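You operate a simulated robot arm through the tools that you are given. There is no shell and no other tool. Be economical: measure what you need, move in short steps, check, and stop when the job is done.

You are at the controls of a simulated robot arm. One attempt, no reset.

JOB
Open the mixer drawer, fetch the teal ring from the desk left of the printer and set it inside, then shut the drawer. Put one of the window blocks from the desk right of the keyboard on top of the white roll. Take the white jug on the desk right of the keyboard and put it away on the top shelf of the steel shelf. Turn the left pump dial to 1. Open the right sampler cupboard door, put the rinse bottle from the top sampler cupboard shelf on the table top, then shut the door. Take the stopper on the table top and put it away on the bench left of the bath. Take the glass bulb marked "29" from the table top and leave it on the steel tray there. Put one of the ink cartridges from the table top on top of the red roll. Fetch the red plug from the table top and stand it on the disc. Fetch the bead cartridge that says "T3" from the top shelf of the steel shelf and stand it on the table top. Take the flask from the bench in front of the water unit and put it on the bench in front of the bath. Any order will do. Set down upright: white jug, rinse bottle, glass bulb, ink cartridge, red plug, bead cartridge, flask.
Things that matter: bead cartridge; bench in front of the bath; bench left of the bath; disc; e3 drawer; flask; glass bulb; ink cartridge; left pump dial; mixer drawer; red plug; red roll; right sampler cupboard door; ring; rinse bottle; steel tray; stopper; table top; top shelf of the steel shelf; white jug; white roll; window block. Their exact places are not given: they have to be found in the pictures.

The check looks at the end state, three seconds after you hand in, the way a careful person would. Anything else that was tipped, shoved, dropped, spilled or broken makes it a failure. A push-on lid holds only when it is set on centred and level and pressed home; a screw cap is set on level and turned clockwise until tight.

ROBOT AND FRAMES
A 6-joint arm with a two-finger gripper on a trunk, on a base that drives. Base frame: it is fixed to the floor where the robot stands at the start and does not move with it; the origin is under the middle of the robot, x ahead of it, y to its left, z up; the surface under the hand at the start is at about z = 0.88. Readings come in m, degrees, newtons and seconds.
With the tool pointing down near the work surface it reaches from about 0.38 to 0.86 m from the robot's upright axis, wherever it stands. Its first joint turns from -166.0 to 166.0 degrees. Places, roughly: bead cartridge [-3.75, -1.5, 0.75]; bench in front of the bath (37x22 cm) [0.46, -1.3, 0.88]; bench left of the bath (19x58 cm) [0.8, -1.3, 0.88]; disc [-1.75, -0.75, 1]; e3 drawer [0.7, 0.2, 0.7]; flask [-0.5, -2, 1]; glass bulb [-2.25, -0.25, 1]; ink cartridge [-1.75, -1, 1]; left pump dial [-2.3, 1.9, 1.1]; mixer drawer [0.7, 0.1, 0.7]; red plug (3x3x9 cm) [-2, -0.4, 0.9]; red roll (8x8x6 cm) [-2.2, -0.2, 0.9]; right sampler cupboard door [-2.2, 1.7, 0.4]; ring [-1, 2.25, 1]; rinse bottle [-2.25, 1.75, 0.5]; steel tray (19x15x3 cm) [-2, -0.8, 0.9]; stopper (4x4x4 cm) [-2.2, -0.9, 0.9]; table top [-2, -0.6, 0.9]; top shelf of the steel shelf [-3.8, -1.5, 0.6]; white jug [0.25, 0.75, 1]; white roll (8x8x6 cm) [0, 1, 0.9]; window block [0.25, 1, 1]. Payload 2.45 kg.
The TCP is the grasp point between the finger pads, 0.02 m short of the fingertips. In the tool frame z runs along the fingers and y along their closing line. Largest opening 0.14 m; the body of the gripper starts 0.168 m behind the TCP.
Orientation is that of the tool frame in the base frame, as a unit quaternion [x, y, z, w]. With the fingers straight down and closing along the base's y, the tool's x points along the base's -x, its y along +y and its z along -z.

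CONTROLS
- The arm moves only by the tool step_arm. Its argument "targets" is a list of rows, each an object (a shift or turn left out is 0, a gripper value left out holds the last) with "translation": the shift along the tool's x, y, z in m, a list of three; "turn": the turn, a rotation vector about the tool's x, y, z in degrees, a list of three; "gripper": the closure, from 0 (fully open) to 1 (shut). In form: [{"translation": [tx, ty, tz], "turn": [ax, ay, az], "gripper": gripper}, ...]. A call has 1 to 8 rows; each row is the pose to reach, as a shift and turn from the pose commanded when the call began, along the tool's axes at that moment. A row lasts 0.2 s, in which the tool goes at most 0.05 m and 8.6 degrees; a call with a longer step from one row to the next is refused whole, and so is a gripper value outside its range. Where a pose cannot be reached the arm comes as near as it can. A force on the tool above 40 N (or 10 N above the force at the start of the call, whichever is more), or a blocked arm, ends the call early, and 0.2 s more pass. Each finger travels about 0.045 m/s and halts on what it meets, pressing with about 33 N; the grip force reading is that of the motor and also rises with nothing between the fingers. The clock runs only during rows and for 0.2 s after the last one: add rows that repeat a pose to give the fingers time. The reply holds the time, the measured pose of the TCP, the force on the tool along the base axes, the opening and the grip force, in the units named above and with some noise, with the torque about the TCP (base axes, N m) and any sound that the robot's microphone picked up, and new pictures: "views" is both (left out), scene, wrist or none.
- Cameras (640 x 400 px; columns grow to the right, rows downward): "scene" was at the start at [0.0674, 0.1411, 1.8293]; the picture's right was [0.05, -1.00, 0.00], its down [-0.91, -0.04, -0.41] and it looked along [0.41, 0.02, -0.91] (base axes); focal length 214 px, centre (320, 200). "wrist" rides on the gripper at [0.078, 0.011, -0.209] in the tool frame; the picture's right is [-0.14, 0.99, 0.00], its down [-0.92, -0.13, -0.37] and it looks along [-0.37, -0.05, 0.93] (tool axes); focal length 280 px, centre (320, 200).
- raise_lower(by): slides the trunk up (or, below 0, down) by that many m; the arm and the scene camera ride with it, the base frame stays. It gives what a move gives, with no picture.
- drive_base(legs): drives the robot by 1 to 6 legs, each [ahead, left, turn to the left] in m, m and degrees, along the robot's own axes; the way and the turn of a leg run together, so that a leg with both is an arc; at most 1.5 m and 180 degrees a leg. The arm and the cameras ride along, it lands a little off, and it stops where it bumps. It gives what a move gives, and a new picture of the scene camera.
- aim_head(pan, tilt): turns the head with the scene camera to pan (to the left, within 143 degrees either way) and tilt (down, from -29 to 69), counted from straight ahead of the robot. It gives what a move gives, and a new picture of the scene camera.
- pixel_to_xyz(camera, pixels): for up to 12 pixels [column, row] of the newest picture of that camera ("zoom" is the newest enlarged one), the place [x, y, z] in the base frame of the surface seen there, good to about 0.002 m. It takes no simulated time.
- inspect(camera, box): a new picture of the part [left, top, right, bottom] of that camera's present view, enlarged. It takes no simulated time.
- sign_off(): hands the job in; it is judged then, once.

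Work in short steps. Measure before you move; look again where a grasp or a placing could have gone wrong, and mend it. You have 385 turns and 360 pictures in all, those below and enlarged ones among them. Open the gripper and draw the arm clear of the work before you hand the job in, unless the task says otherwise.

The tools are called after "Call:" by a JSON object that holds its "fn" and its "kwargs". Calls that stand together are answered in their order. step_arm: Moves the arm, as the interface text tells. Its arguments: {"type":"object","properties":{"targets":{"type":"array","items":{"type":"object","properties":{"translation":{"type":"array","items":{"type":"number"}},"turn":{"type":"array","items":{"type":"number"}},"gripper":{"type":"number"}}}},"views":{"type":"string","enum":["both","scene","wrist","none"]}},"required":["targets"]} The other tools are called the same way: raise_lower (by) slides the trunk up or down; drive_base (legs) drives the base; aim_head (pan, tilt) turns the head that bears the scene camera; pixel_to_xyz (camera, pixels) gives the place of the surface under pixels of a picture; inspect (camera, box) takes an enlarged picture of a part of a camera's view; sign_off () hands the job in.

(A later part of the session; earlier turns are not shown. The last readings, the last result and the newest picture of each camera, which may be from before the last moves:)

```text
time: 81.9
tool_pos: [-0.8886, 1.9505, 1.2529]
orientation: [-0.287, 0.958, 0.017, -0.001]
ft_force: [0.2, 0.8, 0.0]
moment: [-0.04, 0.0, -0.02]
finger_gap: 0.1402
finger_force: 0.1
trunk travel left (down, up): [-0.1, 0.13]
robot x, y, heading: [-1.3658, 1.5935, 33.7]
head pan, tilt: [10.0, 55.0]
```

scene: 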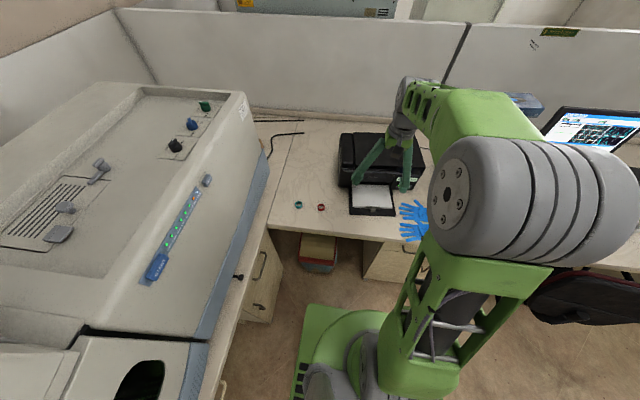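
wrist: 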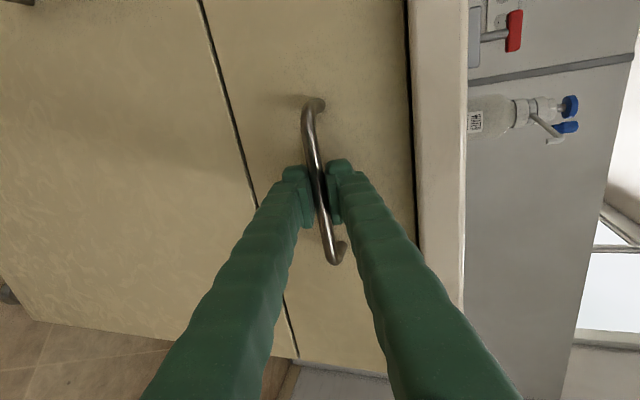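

The ring at (299,203) is about 0.77 m from the robot axis, within reach from here. I measure the ring precisely and its clearance to the big instrument.

Call:
{"fn": "inspect", "kwargs": {"camera": "scene", "box": [240, 140, 400, 240]}}

Call:
{"fn": "pixel_to_xyz", "kwargs": {"camera": "zoom", "pixels": [[235, 252], [225, 255], [244, 255], [235, 262], [323, 268], [60, 240], [80, 180], [110, 80], [50, 300]]}}

```text
4.00 times, centred on (320, 190) of scene
```

zoom: 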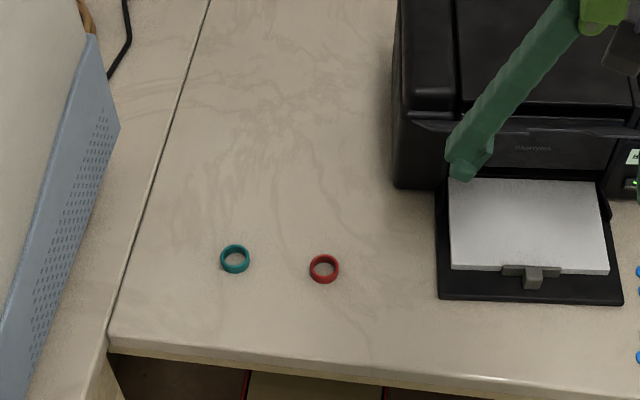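

```text
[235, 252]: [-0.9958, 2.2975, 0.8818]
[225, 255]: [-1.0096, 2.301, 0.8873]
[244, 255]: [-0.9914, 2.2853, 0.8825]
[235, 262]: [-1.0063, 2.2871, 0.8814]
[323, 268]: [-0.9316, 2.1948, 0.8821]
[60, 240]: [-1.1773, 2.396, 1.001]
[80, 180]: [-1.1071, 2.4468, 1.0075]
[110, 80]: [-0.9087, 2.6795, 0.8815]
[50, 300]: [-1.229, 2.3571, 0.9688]
```

Ring centre is about (-1.000, 2.289), outer width about 3.6 cm. I move above it at z≈1.0 with the fingers at a 0.08 m opening, levelling the tool as I go.

Call:
{"fn": "step_arm", "kwargs": {"targets": [{"translation": [-0.012, 0.043, 0], "turn": [0.5, 0, 0], "gripper": 0.43}, {"translation": [-0.023, 0.086, 0], "turn": [1, 0, 0]}, {"translation": [-0.035, 0.129, 0.02], "turn": [1.5, 0, 0]}, {"translation": [-0.047, 0.173, 0.04], "turn": [1.9, 0, 0]}, {"translation": [-0.058, 0.216, 0.06], "turn": [1.9, 0, 0]}, {"translation": [-0.07, 0.259, 0.08], "turn": [1.9, 0, 0]}, {"translation": [-0.082, 0.302, 0.1], "turn": [1.9, 0, 0]}, {"translation": [-0.093, 0.345, 0.12], "turn": [1.9, 0, 0]}], "views": "none"}}

Call:
{"fn": "step_arm", "kwargs": {"targets": [{"translation": [0, 0, 0.04]}, {"translation": [0, 0, 0.08]}, {"translation": [0, 0, 0.12]}, {"translation": [0, 0, 0.12]}], "views": "both"}}

```text
time: 83.7
tool_pos: [-1.0013, 2.2969, 1.1446]
orientation: [-0.289, 0.957, 0.001, 0.005]
ft_force: [0.0, 0.9, -0.4]
moment: [-0.07, 0.01, -0.01]
finger_gap: 0.0796
finger_force: 0.0
trunk travel left (down, up): [-0.1, 0.13]
robot x, y, heading: [-1.3652, 1.5919, 33.7]
head pan, tilt: [10.0, 55.0]
```

```text
time: 84.7
tool_pos: [-1.0012, 2.2942, 1.0261]
orientation: [-0.287, 0.958, 0.002, 0.004]
ft_force: [-0.5, 0.1, 0.8]
moment: [-0.03, 0.0, 0.02]
finger_gap: 0.08
finger_force: 0.1
trunk travel left (down, up): [-0.1, 0.13]
robot x, y, heading: [-1.366, 1.5901, 33.7]
head pan, tilt: [10.0, 55.0]
```

scene: 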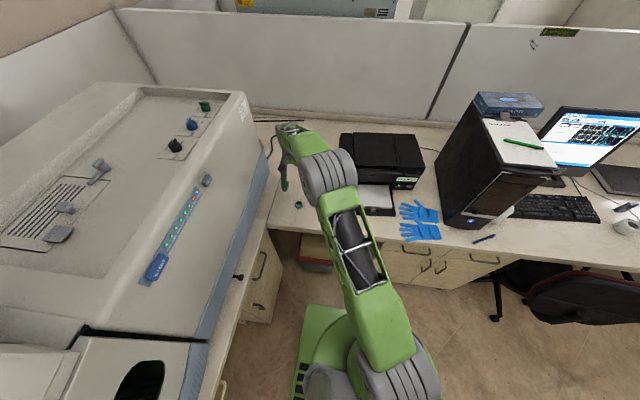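
wrist: 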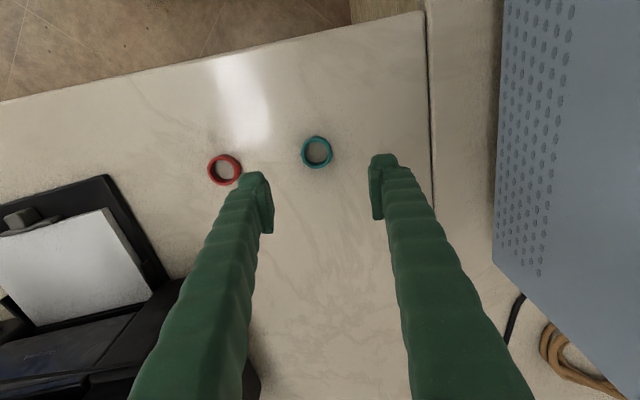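

I confirm the ring's centre from the wrist picture at (317,152).

Call:
{"fn": "pixel_to_xyz", "kwargs": {"camera": "wrist", "pixels": [[317, 153], [303, 153], [331, 153], [317, 139], [317, 167], [237, 175]]}}

```text
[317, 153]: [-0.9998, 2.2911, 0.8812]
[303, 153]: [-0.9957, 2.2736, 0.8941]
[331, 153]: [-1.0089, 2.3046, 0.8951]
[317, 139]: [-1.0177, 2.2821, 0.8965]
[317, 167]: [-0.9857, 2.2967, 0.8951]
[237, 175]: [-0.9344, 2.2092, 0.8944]
```

Centre is (-1.002, 2.290) with the TCP above it. I descend to z≈0.903 and close.

Call:
{"fn": "step_arm", "kwargs": {"targets": [{"translation": [0.002, -0.003, 0.04]}, {"translation": [0.002, -0.003, 0.08]}, {"translation": [0.002, -0.003, 0.11]}, {"translation": [0.002, -0.003, 0.122]}, {"translation": [0.002, -0.003, 0.122]}, {"translation": [0.002, -0.003, 0.122], "gripper": 1}, {"translation": [0.002, -0.003, 0.122], "gripper": 1}, {"translation": [0.002, -0.003, 0.122], "gripper": 1}], "views": "none"}}

Call:
{"fn": "step_arm", "kwargs": {"targets": [{"gripper": 1}, {"translation": [0, 0, -0.04]}, {"translation": [0, 0, -0.08]}, {"translation": [0, 0, -0.12]}, {"translation": [0, 0, -0.16]}, {"translation": [0, 0, -0.2]}, {"translation": [0, 0, -0.24]}, {"translation": [0, 0, -0.28]}], "views": "wrist"}}

```text
time: 86.5
tool_pos: [-1.0018, 2.2911, 0.9032]
orientation: [-0.288, 0.958, 0.002, 0.004]
ft_force: [0.5, -0.3, 0.0]
moment: [-0.03, -0.01, -0.03]
finger_gap: 0.0345
finger_force: 19.3
trunk travel left (down, up): [-0.1, 0.13]
robot x, y, heading: [-1.3681, 1.5971, 33.9]
head pan, tilt: [10.0, 55.0]
```

```text
time: 88.3
tool_pos: [-1.0025, 2.29, 1.185]
orientation: [-0.288, 0.958, 0.002, 0.005]
ft_force: [-0.3, 0.3, -0.2]
moment: [0.01, 0.01, 0.0]
finger_gap: 0.0328
finger_force: 32.8
trunk travel left (down, up): [-0.1, 0.13]
robot x, y, heading: [-1.3666, 1.5881, 33.7]
head pan, tilt: [10.0, 55.0]
```

wrist: 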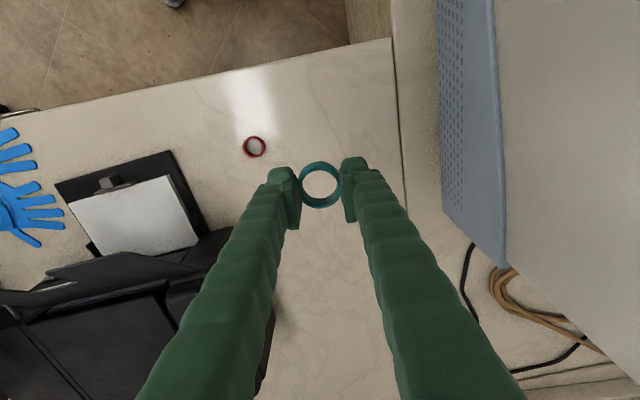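

The ring is held. I bring the arm back in front, then back away from the desk and drive parallel to it toward the open drawer.

Call:
{"fn": "step_arm", "kwargs": {"targets": [{"translation": [0.01, -0.043, -0.01]}, {"translation": [0.02, -0.086, -0.02]}, {"translation": [0.03, -0.129, -0.03]}, {"translation": [0.05, -0.17, -0.04]}, {"translation": [0.07, -0.21, -0.05]}, {"translation": [0.08, -0.25, -0.05]}, {"translation": [0.09, -0.29, -0.05]}, {"translation": [0.1, -0.33, -0.05]}], "views": "none"}}

Call:
{"fn": "drive_base", "kwargs": {"legs": [[-0.45, 0, 0], [0, -1.2, 0], [0, -1.17, 2.6]]}}

Call:
{"fn": "aim_head", "kwargs": {"pan": 10, "tilt": 50}}

```text
time: 90.1
tool_pos: [-0.904, 1.957, 1.2343]
orientation: [-0.287, 0.958, 0.002, 0.004]
ft_force: [-1.0, -0.4, -0.3]
moment: [0.01, 0.03, 0.02]
finger_gap: 0.0325
finger_force: 33.2
trunk travel left (down, up): [-0.1, 0.13]
robot x, y, heading: [-1.3676, 1.5938, 33.8]
head pan, tilt: [10.0, 55.0]
```

```text
time: 113.4
tool_pos: [0.0206, -0.2653, 1.2322]
orientation: [-0.299, 0.954, 0.002, 0.004]
ft_force: [-0.1, 0.2, -0.2]
moment: [-0.02, 0.02, 0.02]
finger_gap: 0.0294
finger_force: 33.4
trunk travel left (down, up): [-0.1, 0.13]
robot x, y, heading: [-0.4335, -0.6415, 35.2]
head pan, tilt: [10.0, 55.0]
```

scene: 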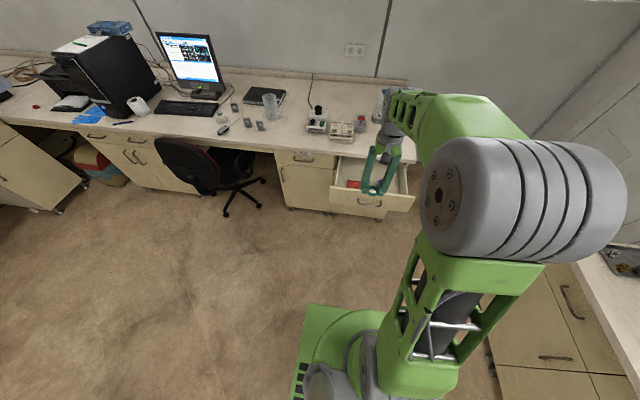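

```text
time: 114.0
tool_pos: [0.02, -0.2641, 1.2342]
orientation: [-0.3, 0.954, 0.002, 0.003]
ft_force: [0.4, -0.2, 0.2]
moment: [-0.02, 0.01, 0.0]
finger_gap: 0.0296
finger_force: 33.0
trunk travel left (down, up): [-0.1, 0.13]
robot x, y, heading: [-0.4315, -0.6425, 35.2]
head pan, tilt: [10.0, 50.0]
```

scene: 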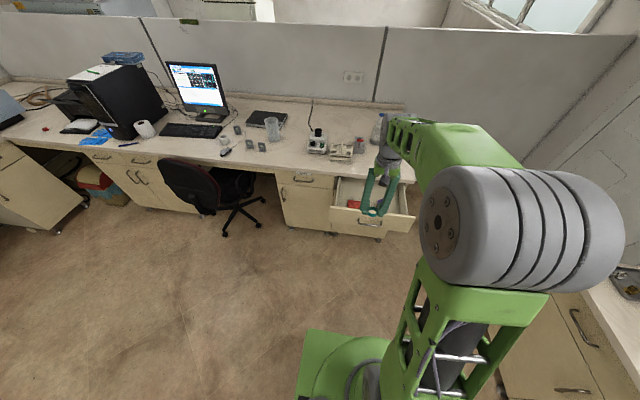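

The finger gap shrank slightly (33 → 29 mm), so I check the ring in the wrist camera.

Call:
{"fn": "inspect", "kwargs": {"camera": "wrist", "box": [220, 120, 420, 245]}}

Call:
{"fn": "inspect", "kwargs": {"camera": "scene", "box": [320, 150, 440, 245]}}

Call:
{"fn": "pixel_to_xyz", "kwargs": {"camera": "zoom", "pixels": [[180, 285], [80, 290], [460, 300], [180, 320], [100, 170], [470, 190], [340, 270]]}}

```text
3.20 times, centred on (320, 182) of wrist
```

zoom: 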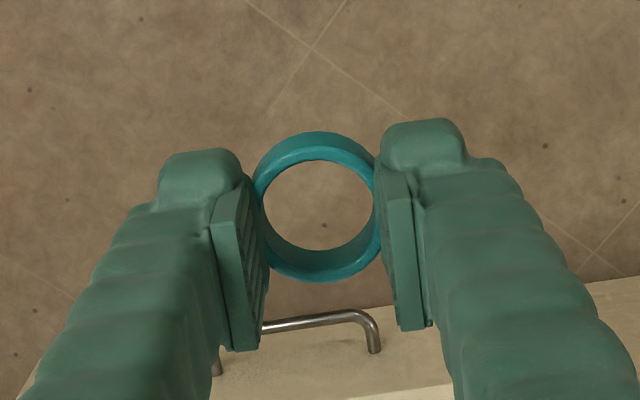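

```text
4.21 times, centred on (380, 198) of scene
```

zoom: 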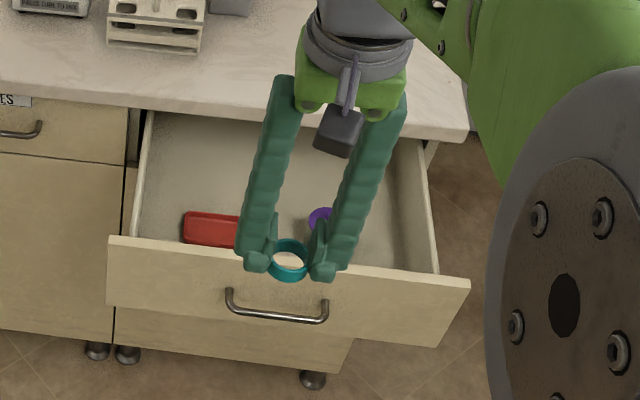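

```text
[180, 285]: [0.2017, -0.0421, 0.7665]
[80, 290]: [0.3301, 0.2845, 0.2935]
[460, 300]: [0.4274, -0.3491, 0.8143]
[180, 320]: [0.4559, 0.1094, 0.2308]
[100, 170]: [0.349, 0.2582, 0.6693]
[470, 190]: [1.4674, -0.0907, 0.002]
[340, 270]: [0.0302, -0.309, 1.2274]
```

The ring is slowly creeping in the pads, so I'll place it soon. I measure the free drawer floor behind the red box and purple jar, and drive ahead.

Call:
{"fn": "pixel_to_xyz", "kwargs": {"camera": "zoom", "pixels": [[210, 165], [320, 216], [215, 225], [390, 170], [320, 170], [190, 130], [190, 205], [160, 230], [430, 260]]}}

Call:
{"fn": "drive_base", "kwargs": {"legs": [[0.36, 0, 1]]}}

```text
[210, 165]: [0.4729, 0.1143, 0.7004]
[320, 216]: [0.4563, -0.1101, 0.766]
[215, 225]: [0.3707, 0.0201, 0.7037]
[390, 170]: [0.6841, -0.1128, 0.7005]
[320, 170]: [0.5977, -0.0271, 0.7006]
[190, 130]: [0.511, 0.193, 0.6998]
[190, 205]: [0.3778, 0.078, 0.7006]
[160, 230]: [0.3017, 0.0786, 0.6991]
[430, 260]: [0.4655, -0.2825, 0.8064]
```

```text
time: 116.4
tool_pos: [0.3091, -0.0462, 1.2322]
orientation: [-0.306, 0.952, 0.002, 0.004]
ft_force: [0.7, -0.5, 0.0]
moment: [-0.03, 0.06, -0.01]
finger_gap: 0.0296
finger_force: 32.9
trunk travel left (down, up): [-0.1, 0.13]
robot x, y, heading: [-0.1383, -0.4285, 36.2]
head pan, tilt: [10.0, 50.0]
```

scene: 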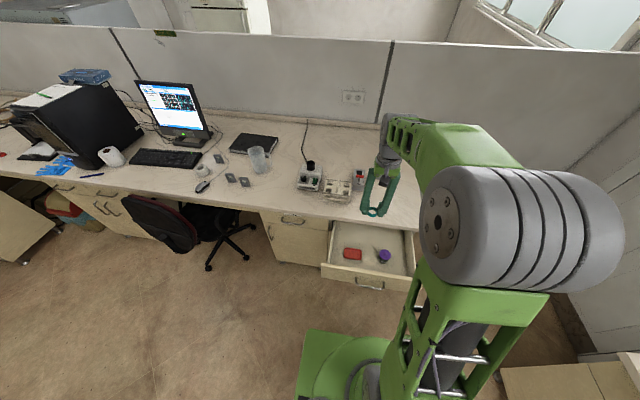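

I zoom in on the open drawer to choose a clear drop spot.

Call:
{"fn": "inspect", "kwargs": {"camera": "scene", "box": [310, 200, 430, 300]}}

Call:
{"fn": "pixel_to_xyz", "kwargs": {"camera": "zoom", "pixels": [[175, 265], [270, 270], [222, 285], [175, 240], [272, 240], [310, 255], [350, 255], [120, 270], [140, 200], [420, 200], [330, 230], [310, 335]]}}

```text
4.00 times, centred on (370, 250) of scene
```

zoom: 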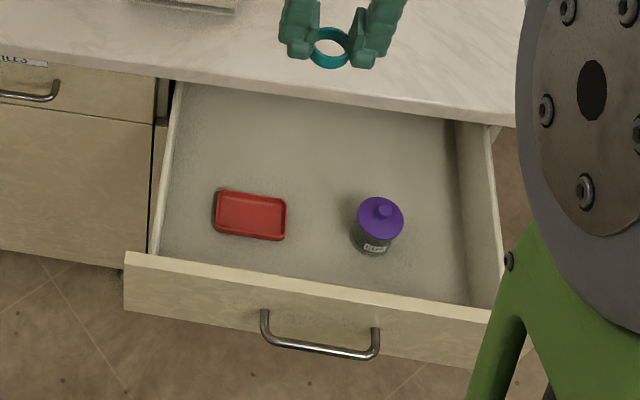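

```text
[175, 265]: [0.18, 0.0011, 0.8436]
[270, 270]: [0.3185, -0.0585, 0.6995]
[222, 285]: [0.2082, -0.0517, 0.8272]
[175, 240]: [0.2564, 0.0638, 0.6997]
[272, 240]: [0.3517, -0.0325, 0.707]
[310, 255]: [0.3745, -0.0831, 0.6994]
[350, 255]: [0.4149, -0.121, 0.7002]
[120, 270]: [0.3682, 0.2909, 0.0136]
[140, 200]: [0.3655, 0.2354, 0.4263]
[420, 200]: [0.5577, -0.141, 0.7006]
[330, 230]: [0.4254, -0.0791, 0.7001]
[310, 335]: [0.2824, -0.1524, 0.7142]
```

I'll drop the ring at (0.456, -0.038), behind and between the red box and jar (floor 0.70). I move above it, then down.

Call:
{"fn": "step_arm", "kwargs": {"targets": [{"translation": [-0.04, -0.026, 0]}, {"translation": [-0.08, -0.053, 0.01]}, {"translation": [-0.124, -0.079, 0.02]}, {"translation": [-0.124, -0.079, 0.07]}, {"translation": [-0.124, -0.079, 0.12]}, {"translation": [-0.124, -0.079, 0.17]}, {"translation": [-0.124, -0.079, 0.22]}, {"translation": [-0.124, -0.079, 0.25]}], "views": "both"}}

```text
refused: row 3 steps farther than a row can; nothing moved
```

Row 3 was slightly too long, so I split it.

Call:
{"fn": "step_arm", "kwargs": {"targets": [{"translation": [-0.04, -0.026, 0]}, {"translation": [-0.08, -0.052, 0.01]}, {"translation": [-0.115, -0.074, 0.02]}, {"translation": [-0.124, -0.079, 0.06]}, {"translation": [-0.124, -0.079, 0.11]}, {"translation": [-0.124, -0.079, 0.16]}, {"translation": [-0.124, -0.079, 0.21]}, {"translation": [-0.124, -0.079, 0.25]}], "views": "both"}}

```text
time: 118.2
tool_pos: [0.4587, -0.0368, 0.9832]
orientation: [-0.306, 0.952, 0.002, 0.003]
ft_force: [0.2, -0.4, -0.4]
moment: [-0.02, 0.0, 0.02]
finger_gap: 0.0294
finger_force: 33.0
trunk travel left (down, up): [-0.1, 0.13]
robot x, y, heading: [-0.1376, -0.4295, 36.1]
head pan, tilt: [10.0, 50.0]
```

scene: 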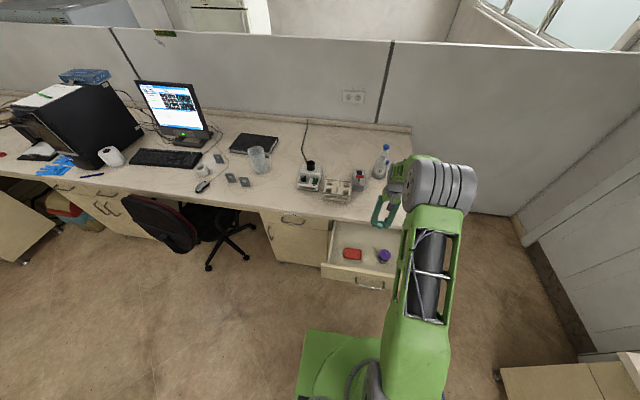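
wrist: 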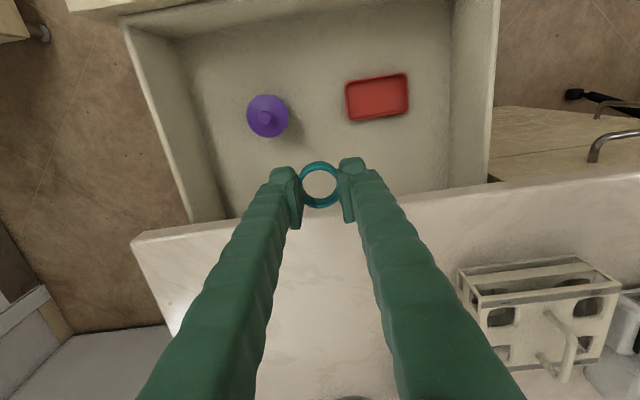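

The spot is clear with a good margin to the desk edge. I lower to z≈0.727 and release with a small opening.

Call:
{"fn": "step_arm", "kwargs": {"targets": [{"translation": [0.005, 0.003, 0.05]}, {"translation": [0.005, 0.003, 0.1]}, {"translation": [0.005, 0.003, 0.15]}, {"translation": [0.005, 0.003, 0.2]}, {"translation": [0.005, 0.003, 0.235]}, {"translation": [0.005, 0.003, 0.256]}, {"translation": [0.005, 0.003, 0.256]}], "views": "wrist"}}

Call:
{"fn": "step_arm", "kwargs": {"targets": [{"gripper": 0.72}, {"gripper": 0.72}, {"gripper": 0.72}, {"translation": [0, 0, -0.05]}, {"translation": [0, 0, -0.1]}, {"translation": [0, 0, -0.15]}, {"translation": [0, 0, -0.2]}, {"translation": [0, 0, -0.25]}], "views": "wrist"}}

```text
refused: row 1 steps farther than a row can; nothing moved
```

```text
time: 120.0
tool_pos: [0.4588, -0.0377, 1.233]
orientation: [-0.307, 0.952, 0.003, 0.004]
ft_force: [-0.2, -0.4, 0.2]
moment: [0.01, -0.02, 0.05]
finger_gap: 0.0393
finger_force: 0.0
trunk travel left (down, up): [-0.1, 0.13]
robot x, y, heading: [-0.1376, -0.4265, 35.9]
head pan, tilt: [10.0, 50.0]
```

wrist: 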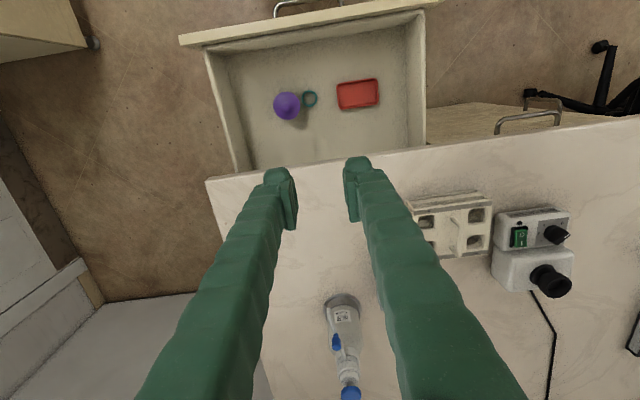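

My chained call released the ring early: the first call was refused, and the second one ran anyway. The ring fell into the drawer, so I check how it and the jar ended up.

Call:
{"fn": "inspect", "kwargs": {"camera": "wrist", "box": [200, 20, 440, 170]}}

Call:
{"fn": "pixel_to_xyz", "kwargs": {"camera": "zoom", "pixels": [[290, 188], [290, 212], [308, 208], [276, 208], [230, 210], [258, 230]]}}

```text
2.67 times, centred on (320, 95) of wrist
```

zoom: 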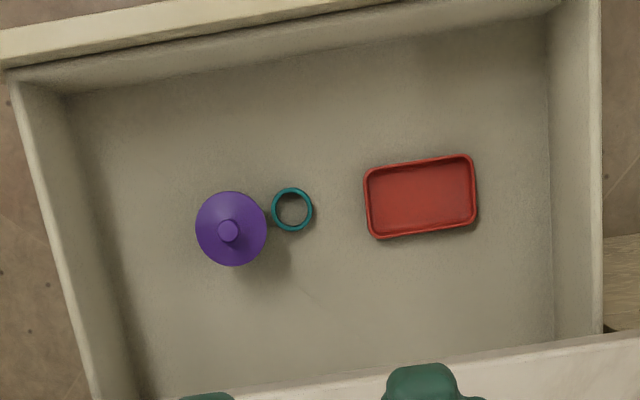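

```text
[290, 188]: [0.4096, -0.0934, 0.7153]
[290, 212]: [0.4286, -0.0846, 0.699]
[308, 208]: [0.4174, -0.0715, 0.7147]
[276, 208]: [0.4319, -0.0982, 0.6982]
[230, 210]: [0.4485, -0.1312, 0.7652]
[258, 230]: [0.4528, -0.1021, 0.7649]
```

The ring lies flat in the drawer and the jar is upright, so that's good. To shut the drawer I bring closed fingers down in front of the handle bar and push on it.

Call:
{"fn": "step_arm", "kwargs": {"targets": [{"translation": [0.045, 0, 0], "gripper": 1}, {"translation": [0.09, 0.005, 0]}, {"translation": [0.135, 0.01, 0]}, {"translation": [0.18, 0.012, 0]}, {"translation": [0.225, 0.012, 0]}, {"translation": [0.265, 0.012, 0]}, {"translation": [0.293, 0.012, 0]}, {"translation": [0.293, 0.012, 0.04]}], "views": "none"}}

Call:
{"fn": "step_arm", "kwargs": {"targets": [{"translation": [0, 0, 0.048]}, {"translation": [0, 0, 0.096]}, {"translation": [0, 0, 0.144]}, {"translation": [0, 0, 0.192]}, {"translation": [0, 0, 0.24]}, {"translation": [0, 0, 0.28]}, {"translation": [0, 0, 0.32]}], "views": "both"}}

```text
time: 121.8
tool_pos: [0.2106, -0.1974, 1.192]
orientation: [-0.307, 0.952, 0.002, 0.003]
ft_force: [0.8, 0.7, 0.4]
moment: [-0.01, 0.04, -0.03]
finger_gap: 0.0
finger_force: 30.1
trunk travel left (down, up): [-0.1, 0.13]
robot x, y, heading: [-0.1394, -0.4267, 35.8]
head pan, tilt: [10.0, 50.0]
```

```text
time: 123.4
tool_pos: [0.2129, -0.1951, 0.8702]
orientation: [-0.307, 0.952, 0.0, 0.005]
ft_force: [-1.0, 0.8, -0.4]
moment: [-0.04, 0.0, -0.01]
finger_gap: 0.0
finger_force: 29.7
trunk travel left (down, up): [-0.1, 0.13]
robot x, y, heading: [-0.1355, -0.4287, 36.2]
head pan, tilt: [10.0, 50.0]
```

scene: 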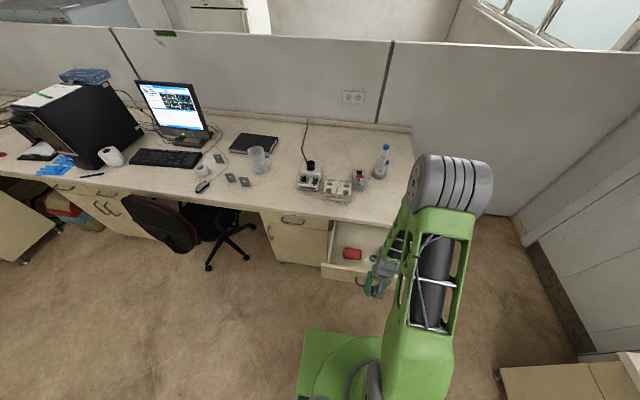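
wrist: 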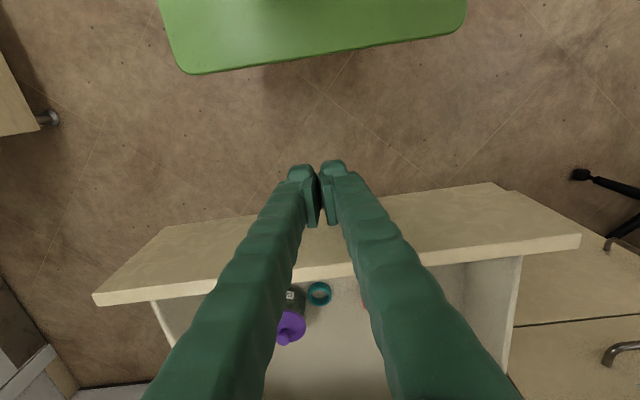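

The fingers are in front of the panel. I lower 0.09 m and push forward.

Call:
{"fn": "step_arm", "kwargs": {"targets": [{"translation": [0, 0, 0.045]}, {"translation": [0, 0, 0.09]}, {"translation": [-0.03, 0, 0.09]}, {"translation": [-0.065, 0, 0.09]}, {"translation": [-0.1, 0, 0.09]}, {"translation": [-0.135, 0, 0.09]}, {"translation": [-0.17, 0, 0.09]}, {"translation": [-0.205, 0, 0.09]}], "views": "wrist"}}

```text
time: 125.2
tool_pos: [0.3834, -0.0749, 0.7834]
orientation: [-0.306, 0.952, 0.002, 0.004]
ft_force: [0.0, -0.7, -0.3]
moment: [-0.04, 0.02, 0.01]
finger_gap: 0.0
finger_force: 29.8
trunk travel left (down, up): [-0.1, 0.13]
robot x, y, heading: [-0.1356, -0.4301, 36.6]
head pan, tilt: [10.0, 50.0]
```

wrist: 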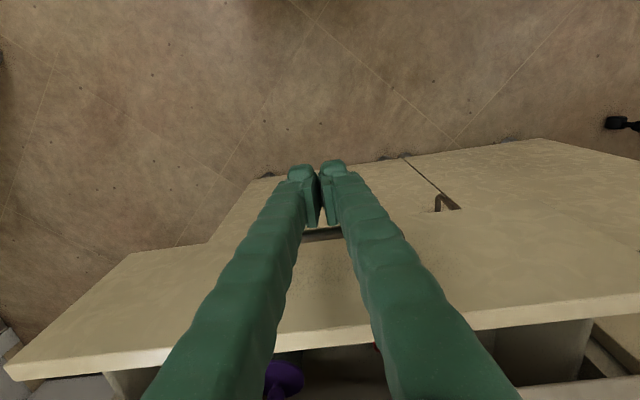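

The drawer is sliding in. I continue the push the remaining 0.11 m, more slowly.

Call:
{"fn": "step_arm", "kwargs": {"targets": [{"translation": [-0.03, 0, 0]}, {"translation": [-0.06, 0, 0]}, {"translation": [-0.08, 0, 0]}, {"translation": [-0.095, 0, 0]}, {"translation": [-0.105, 0, 0]}, {"translation": [-0.112, 0, 0]}, {"translation": [-0.117, 0, 0]}], "views": "both"}}

```text
time: 126.8
tool_pos: [0.4725, -0.0113, 0.785]
orientation: [-0.307, 0.952, 0.001, 0.002]
ft_force: [-12.1, -8.0, 6.9]
moment: [-0.01, 0.03, 0.08]
finger_gap: 0.006
finger_force: 29.4
trunk travel left (down, up): [-0.1, 0.13]
robot x, y, heading: [-0.1404, -0.4263, 36.3]
head pan, tilt: [10.0, 50.0]
```

scene: 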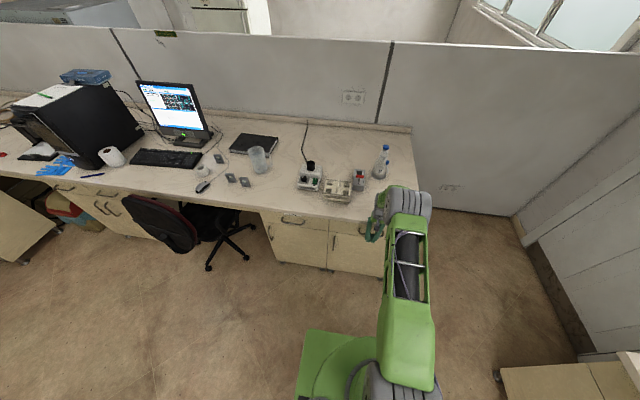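
wrist: 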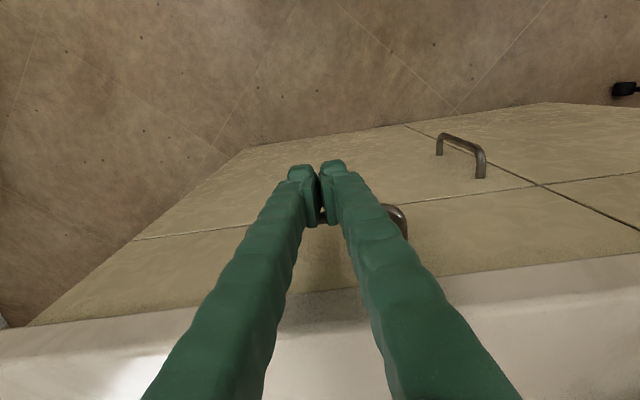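

The drawer is home (steady 14 N contact at the closed depth). I back off, rise, and drive to the front of the blocks.

Call:
{"fn": "step_arm", "kwargs": {"targets": [{"translation": [0.045, 0, 0]}, {"translation": [0.09, 0, 0]}, {"translation": [0.11, 0, -0.04]}, {"translation": [0.11, 0, -0.088]}, {"translation": [0.11, 0, -0.136]}, {"translation": [0.11, 0, -0.184]}, {"translation": [0.11, 0, -0.232]}, {"translation": [0.11, 0, -0.28]}], "views": "none"}}

Call:
{"fn": "step_arm", "kwargs": {"targets": [{"translation": [0, 0, -0.045], "gripper": 0.5}, {"translation": [0, 0, -0.09]}, {"translation": [0, 0, -0.13]}, {"translation": [0, 0, -0.17]}], "views": "none"}}

Call:
{"fn": "drive_base", "kwargs": {"legs": [[0, 0.71, 0], [0.3, 0, 0]]}}

```text
time: 128.6
tool_pos: [0.3834, -0.075, 1.0659]
orientation: [-0.307, 0.952, 0.002, 0.004]
ft_force: [0.5, 0.1, 0.0]
moment: [0.01, -0.01, 0.01]
finger_gap: 0.0
finger_force: 29.2
trunk travel left (down, up): [-0.1, 0.13]
robot x, y, heading: [-0.1378, -0.4302, 35.8]
head pan, tilt: [10.0, 50.0]
```

```text
time: 129.6
tool_pos: [0.3818, -0.0761, 1.2333]
orientation: [-0.307, 0.952, 0.002, 0.004]
ft_force: [0.2, 0.0, 0.7]
moment: [-0.03, -0.04, 0.01]
finger_gap: 0.0698
finger_force: 0.0
trunk travel left (down, up): [-0.1, 0.13]
robot x, y, heading: [-0.1393, -0.4327, 36.3]
head pan, tilt: [10.0, 50.0]
```

```text
time: 137.9
tool_pos: [0.2093, 0.6727, 1.232]
orientation: [-0.306, 0.952, 0.002, 0.003]
ft_force: [1.1, 0.3, 0.1]
moment: [-0.05, 0.04, 0.0]
finger_gap: 0.07
finger_force: 0.0
trunk travel left (down, up): [-0.1, 0.13]
robot x, y, heading: [-0.3115, 0.3217, 36.0]
head pan, tilt: [10.0, 50.0]
```

scene: 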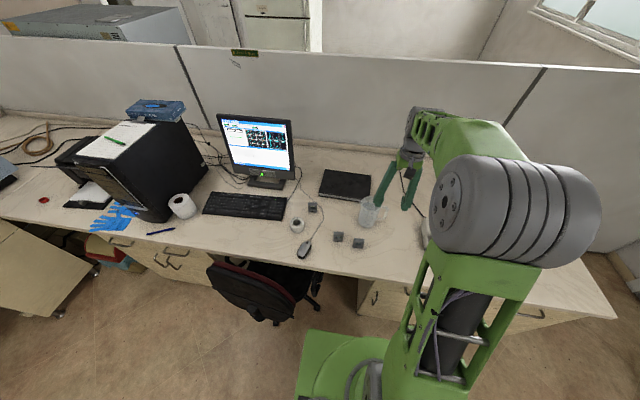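

The roll is at (298,225) and the blocks are at (313,207), (337,237) and (358,242). I zoom in for exact shapes.

Call:
{"fn": "inspect", "kwargs": {"camera": "scene", "box": [270, 180, 430, 280]}}

Call:
{"fn": "pixel_to_xyz", "kwargs": {"camera": "zoom", "pixels": [[111, 178], [108, 172], [100, 192], [268, 224], [268, 244], [352, 238], [352, 258], [172, 106], [400, 125], [400, 150], [150, 275]]}}

```text
4.00 times, centred on (350, 230) of scene
```

zoom: 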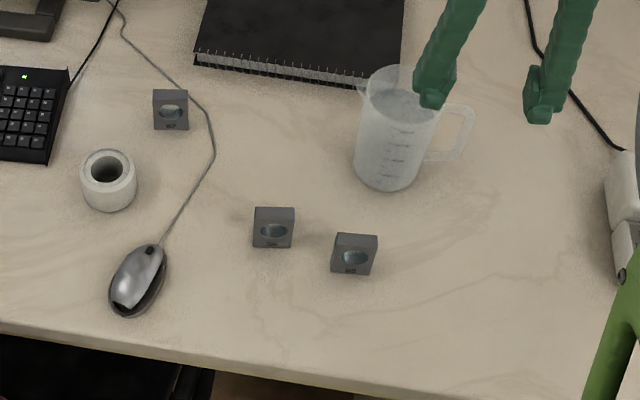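

```text
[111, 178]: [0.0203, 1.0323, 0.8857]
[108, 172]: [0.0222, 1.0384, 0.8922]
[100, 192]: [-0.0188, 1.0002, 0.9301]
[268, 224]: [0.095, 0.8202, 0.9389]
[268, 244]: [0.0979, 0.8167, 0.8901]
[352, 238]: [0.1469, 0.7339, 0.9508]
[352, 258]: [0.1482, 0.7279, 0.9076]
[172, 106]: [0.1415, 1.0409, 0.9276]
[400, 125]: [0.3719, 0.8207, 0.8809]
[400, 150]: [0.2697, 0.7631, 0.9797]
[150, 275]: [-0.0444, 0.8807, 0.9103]
```

I move above the right block for a wrist view.

Call:
{"fn": "step_arm", "kwargs": {"targets": [{"translation": [0.004, 0.03, 0]}, {"translation": [0.008, 0.06, 0.03]}, {"translation": [0.012, 0.085, 0.06]}, {"translation": [0.012, 0.085, 0.1]}, {"translation": [0.012, 0.085, 0.1]}], "views": "wrist"}}

Call:
{"fn": "inspect", "kwargs": {"camera": "wrist", "box": [200, 40, 520, 240]}}

```text
time: 139.1
tool_pos: [0.1491, 0.7367, 1.1309]
orientation: [-0.306, 0.952, 0.002, 0.004]
ft_force: [0.2, 0.4, 0.0]
moment: [0.0, 0.0, 0.0]
finger_gap: 0.0698
finger_force: 0.0
trunk travel left (down, up): [-0.1, 0.13]
robot x, y, heading: [-0.3114, 0.3182, 35.7]
head pan, tilt: [10.0, 50.0]
```

wrist: 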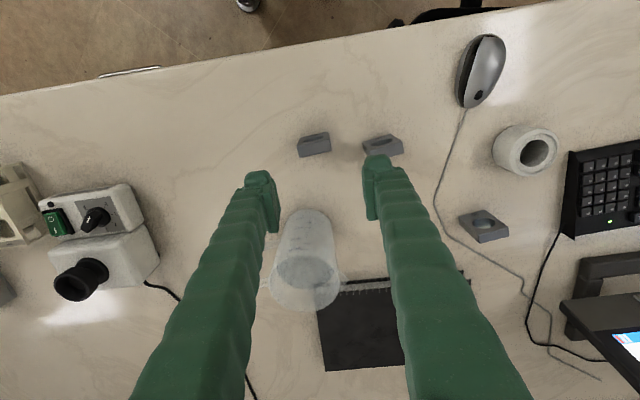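

```text
2.00 times, centred on (360, 140) of wrist
```

zoom: 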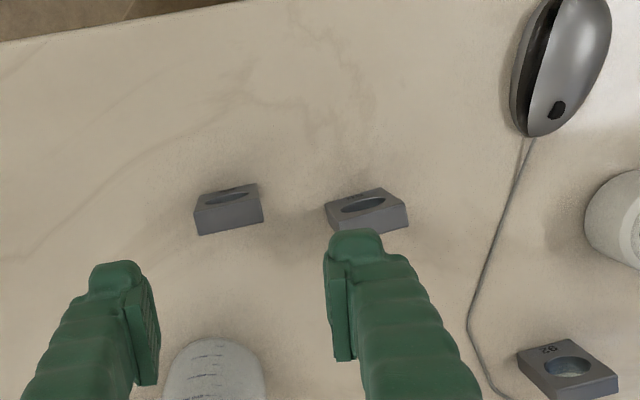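

I measure the right block's corners (zoom left block) and the roll rim.

Call:
{"fn": "pixel_to_xyz", "kwargs": {"camera": "zoom", "pixels": [[198, 208], [260, 194], [201, 230], [260, 216], [258, 185], [196, 198], [228, 222], [328, 208], [384, 192]]}}

Call:
{"fn": "pixel_to_xyz", "kwargs": {"camera": "wrist", "pixels": [[517, 148], [535, 152], [555, 148], [523, 165], [500, 140]]}}

```text
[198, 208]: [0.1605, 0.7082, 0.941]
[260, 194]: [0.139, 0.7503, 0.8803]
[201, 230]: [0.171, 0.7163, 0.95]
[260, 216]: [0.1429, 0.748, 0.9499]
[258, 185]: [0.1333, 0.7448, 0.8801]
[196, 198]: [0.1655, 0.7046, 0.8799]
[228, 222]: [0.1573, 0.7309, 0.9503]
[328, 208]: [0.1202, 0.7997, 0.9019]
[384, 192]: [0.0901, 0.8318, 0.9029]
```

```text
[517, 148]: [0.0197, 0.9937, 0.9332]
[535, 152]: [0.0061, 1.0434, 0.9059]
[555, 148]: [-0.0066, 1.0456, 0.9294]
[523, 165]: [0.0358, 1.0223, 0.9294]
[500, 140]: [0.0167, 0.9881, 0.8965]
```

Block centre is about (0.1525, 0.7295), top 0.95, its long side turned about 6° from the tool. I rotate, descend and grip it.

Call:
{"fn": "step_arm", "kwargs": {"targets": [{"translation": [0.001, -0.008, 0], "turn": [0, 0, -6]}, {"translation": [0.001, -0.008, 0.045], "turn": [0, 0, -6]}, {"translation": [0.001, -0.008, 0.09], "turn": [0, 0, -6]}, {"translation": [0.001, -0.008, 0.135], "turn": [0, 0, -6]}, {"translation": [0.001, -0.008, 0.175], "turn": [0, 0, -6]}, {"translation": [0.001, -0.008, 0.196], "turn": [0, 0, -6]}, {"translation": [0.001, -0.008, 0.196], "turn": [0, 0, -6]}], "views": "wrist"}}

```text
time: 140.7
tool_pos: [0.1515, 0.7292, 0.936]
orientation: [-0.356, 0.935, 0.002, 0.005]
ft_force: [0.0, -0.5, 0.1]
moment: [-0.01, 0.02, 0.02]
finger_gap: 0.0699
finger_force: 0.0
trunk travel left (down, up): [-0.1, 0.13]
robot x, y, heading: [-0.3147, 0.319, 35.9]
head pan, tilt: [10.0, 50.0]
```

wrist: 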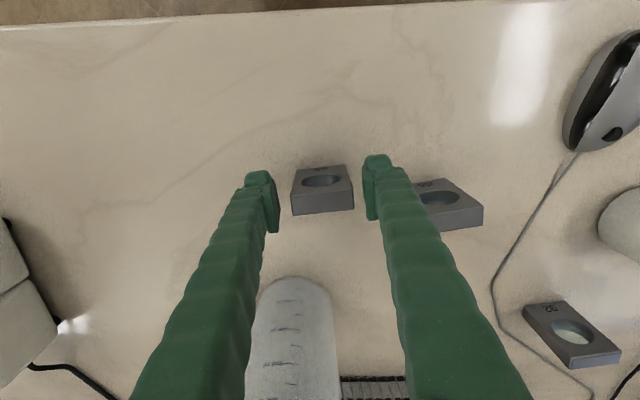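

Block is aligned between the fingers. I close and lift.

Call:
{"fn": "step_arm", "kwargs": {"targets": [{"gripper": 1}, {"gripper": 1}, {"gripper": 1}, {"gripper": 1}, {"translation": [0, 0, -0.045]}, {"translation": [0, 0, -0.09]}, {"translation": [0, 0, -0.13]}], "views": "wrist"}}

Call:
{"fn": "pixel_to_xyz", "kwargs": {"camera": "scene", "pixels": [[298, 231], [291, 225], [304, 225], [298, 219]]}}

```text
time: 142.3
tool_pos: [0.1524, 0.7273, 1.0678]
orientation: [-0.355, 0.935, 0.001, 0.004]
ft_force: [0.0, -0.4, -1.2]
moment: [-0.02, -0.01, 0.01]
finger_gap: 0.0472
finger_force: 32.3
trunk travel left (down, up): [-0.1, 0.13]
robot x, y, heading: [-0.3107, 0.3177, 35.7]
head pan, tilt: [10.0, 50.0]
```

wrist: 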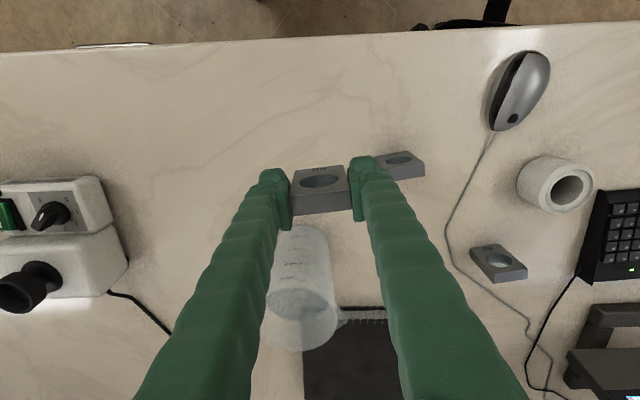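

```text
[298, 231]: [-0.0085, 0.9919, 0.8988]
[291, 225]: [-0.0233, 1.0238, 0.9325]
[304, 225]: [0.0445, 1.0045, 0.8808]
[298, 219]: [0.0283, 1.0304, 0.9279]
```

Block held (47 mm). I carry it toward the roll and get a fresh wrist view of the rim.

Call:
{"fn": "step_arm", "kwargs": {"targets": [{"translation": [-0.01, 0.042, -0.02]}, {"translation": [-0.02, 0.084, -0.03]}, {"translation": [-0.03, 0.126, -0.03]}, {"translation": [-0.04, 0.168, -0.03]}, {"translation": [-0.05, 0.21, -0.03]}, {"translation": [-0.057, 0.248, -0.03]}, {"translation": [-0.057, 0.248, -0.03]}], "views": "wrist"}}

Call:
{"fn": "inspect", "kwargs": {"camera": "wrist", "box": [320, 80, 520, 205]}}

```text
time: 143.9
tool_pos: [0.0318, 0.952, 1.098]
orientation: [-0.355, 0.935, 0.002, 0.004]
ft_force: [0.2, -1.4, -0.7]
moment: [-0.02, 0.01, 0.0]
finger_gap: 0.0467
finger_force: 33.4
trunk travel left (down, up): [-0.1, 0.13]
robot x, y, heading: [-0.3153, 0.3202, 35.7]
head pan, tilt: [10.0, 50.0]
```

wrist: 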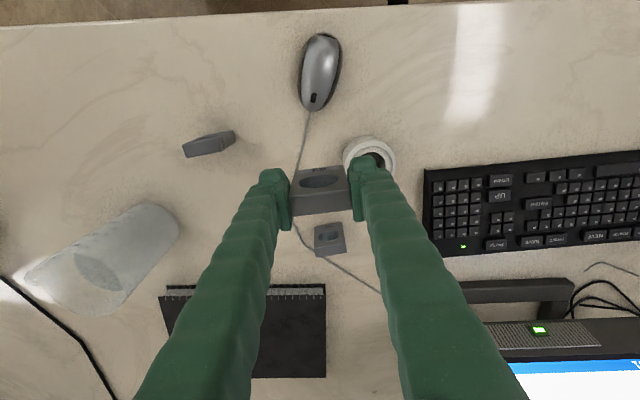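

```text
3.20 times, centred on (420, 142) of wrist
```

zoom: 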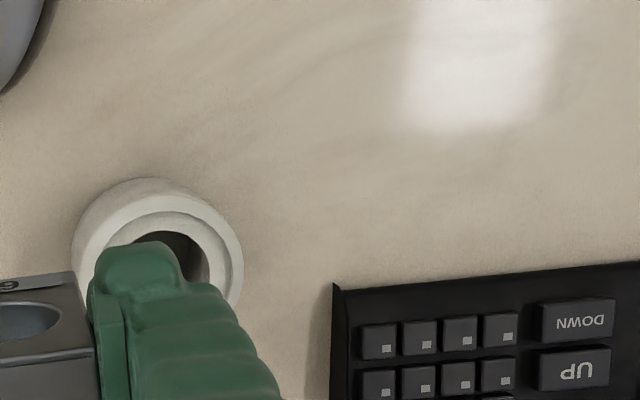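

The finger partly hides the roll. I measure rim points along its visible arc.

Call:
{"fn": "pixel_to_xyz", "kwargs": {"camera": "zoom", "pixels": [[112, 238], [130, 223], [160, 215], [190, 220], [215, 235], [232, 260], [235, 285], [180, 240], [205, 262], [155, 184], [225, 215]]}}

Call:
{"fn": "inspect", "kwargs": {"camera": "scene", "box": [270, 200, 330, 240]}}

Call:
{"fn": "pixel_to_xyz", "kwargs": {"camera": "zoom", "pixels": [[225, 260], [240, 230], [290, 210], [340, 230], [355, 265], [290, 310], [240, 295], [340, 300]]}}

```text
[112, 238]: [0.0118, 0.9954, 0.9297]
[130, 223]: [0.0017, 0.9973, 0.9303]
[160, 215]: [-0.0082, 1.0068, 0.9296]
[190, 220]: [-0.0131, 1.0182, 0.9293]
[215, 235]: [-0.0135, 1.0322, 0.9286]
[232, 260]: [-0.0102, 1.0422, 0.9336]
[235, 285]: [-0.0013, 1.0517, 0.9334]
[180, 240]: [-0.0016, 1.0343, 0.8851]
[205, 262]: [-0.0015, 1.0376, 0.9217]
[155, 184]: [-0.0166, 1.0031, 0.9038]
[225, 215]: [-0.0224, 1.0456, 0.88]
```

```text
10.00 times, centred on (300, 220) of scene
```

zoom: 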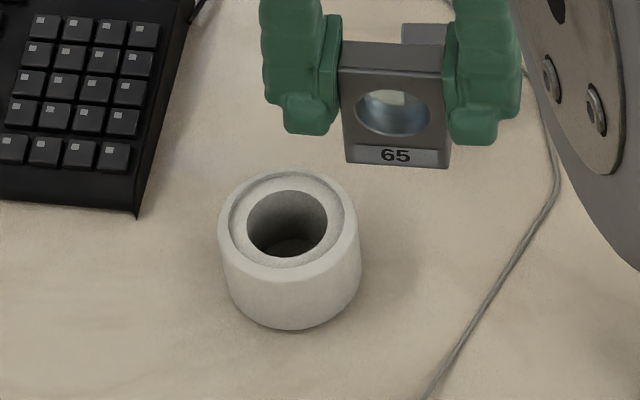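

```text
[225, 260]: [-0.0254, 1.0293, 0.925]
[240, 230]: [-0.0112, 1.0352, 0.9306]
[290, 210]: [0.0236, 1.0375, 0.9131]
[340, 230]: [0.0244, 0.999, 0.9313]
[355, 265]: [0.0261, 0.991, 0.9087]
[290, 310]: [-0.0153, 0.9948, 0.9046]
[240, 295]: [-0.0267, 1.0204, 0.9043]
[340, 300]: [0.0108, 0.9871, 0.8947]
```

The rim fit gives the roll centre at (0.017, 1.026), recessed top at 0.929. I check how the block sits relative to the TCP.

Call:
{"fn": "pixel_to_xyz", "kwargs": {"camera": "wrist", "pixels": [[320, 194], [320, 212], [300, 200], [340, 196], [345, 208], [298, 214], [320, 190], [320, 185]]}}

```text
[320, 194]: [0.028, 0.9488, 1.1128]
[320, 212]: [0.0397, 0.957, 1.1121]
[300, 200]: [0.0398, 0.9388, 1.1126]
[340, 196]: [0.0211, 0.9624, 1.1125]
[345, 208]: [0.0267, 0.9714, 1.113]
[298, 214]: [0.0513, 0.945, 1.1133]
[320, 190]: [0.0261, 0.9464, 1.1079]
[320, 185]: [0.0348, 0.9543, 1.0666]
```

Block centre is about 3 mm ahead of the TCP. I move so that it's centred on the roll, stopping just above first.

Call:
{"fn": "step_arm", "kwargs": {"targets": [{"translation": [-0.017, 0.033, 0]}, {"translation": [-0.0345, 0.0657, 0]}, {"translation": [-0.0345, 0.0657, 0.04]}, {"translation": [-0.0345, 0.0657, 0.08]}, {"translation": [-0.0345, 0.0657, 0.1]}, {"translation": [-0.0345, 0.0657, 0.1]}], "views": "scene"}}

Call:
{"fn": "inspect", "kwargs": {"camera": "scene", "box": [270, 200, 330, 240]}}

```text
time: 145.3
tool_pos: [0.0134, 1.0241, 0.9986]
orientation: [-0.355, 0.935, 0.002, 0.005]
ft_force: [0.2, 0.2, -0.3]
moment: [0.02, -0.01, 0.0]
finger_gap: 0.0471
finger_force: 33.0
trunk travel left (down, up): [-0.1, 0.13]
robot x, y, heading: [-0.3151, 0.3164, 36.1]
head pan, tilt: [10.0, 50.0]
```

scene: 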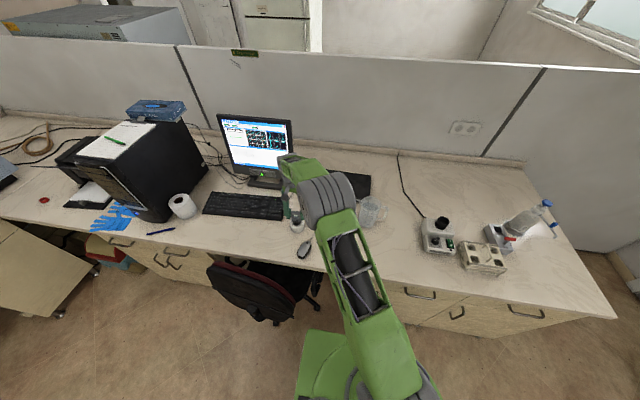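

```text
10.00 times, centred on (300, 220) of scene
```

zoom: 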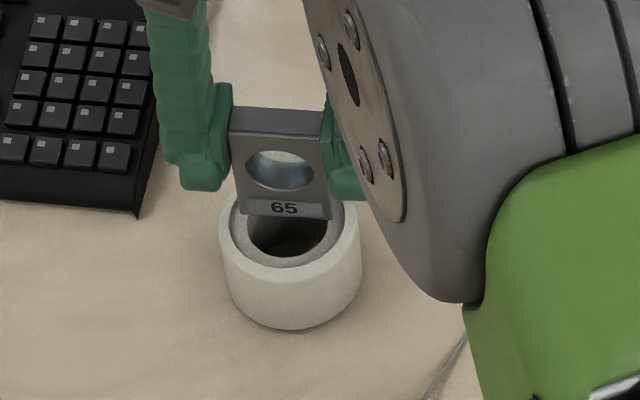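

Horizontally centred; I nudge it 2 mm toward me, lower until contact, and release.

Call:
{"fn": "step_arm", "kwargs": {"targets": [{"translation": [0.002, 0, 0.005]}, {"translation": [0.002, 0, 0.009]}, {"translation": [0.002, 0, 0.012]}, {"translation": [0.002, 0, 0.014]}, {"translation": [0.002, 0, 0.014]}], "views": "none"}}

```text
time: 146.5
tool_pos: [0.0114, 1.0236, 0.9897]
orientation: [-0.354, 0.935, 0.004, 0.006]
ft_force: [1.6, -0.7, 35.2]
moment: [-0.14, -0.07, -0.04]
finger_gap: 0.0472
finger_force: 32.9
trunk travel left (down, up): [-0.1, 0.13]
robot x, y, heading: [-0.3121, 0.3229, 36.0]
head pan, tilt: [10.0, 50.0]
```

Contact came slightly high (0.9897, 35 N). I ease up 1.5 mm and look before releasing.

Call:
{"fn": "step_arm", "kwargs": {"targets": [{"translation": [0, 0, -0.0015]}, {"translation": [0, 0, -0.003]}], "views": "none"}}

Call:
{"fn": "inspect", "kwargs": {"camera": "scene", "box": [280, 205, 316, 229]}}

Call:
{"fn": "inspect", "kwargs": {"camera": "wrist", "box": [240, 120, 400, 220]}}

```text
time: 147.1
tool_pos: [0.0127, 1.023, 0.9887]
orientation: [-0.355, 0.935, 0.002, 0.006]
ft_force: [3.5, 5.5, 28.2]
moment: [0.37, -0.24, -0.02]
finger_gap: 0.0469
finger_force: 33.0
trunk travel left (down, up): [-0.1, 0.13]
robot x, y, heading: [-0.3102, 0.3203, 36.3]
head pan, tilt: [10.0, 50.0]
```

```text
16.00 times, centred on (298, 217) of scene
```

zoom: 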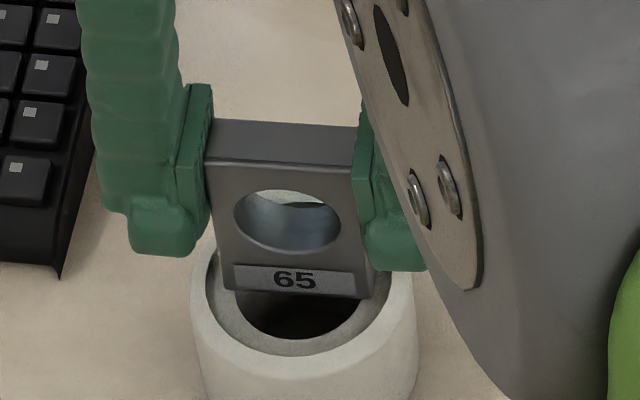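

```text
4.00 times, centred on (320, 170) of wrist
```

zoom: 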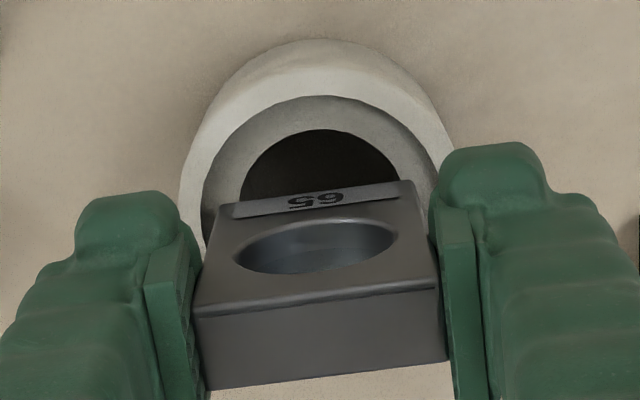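

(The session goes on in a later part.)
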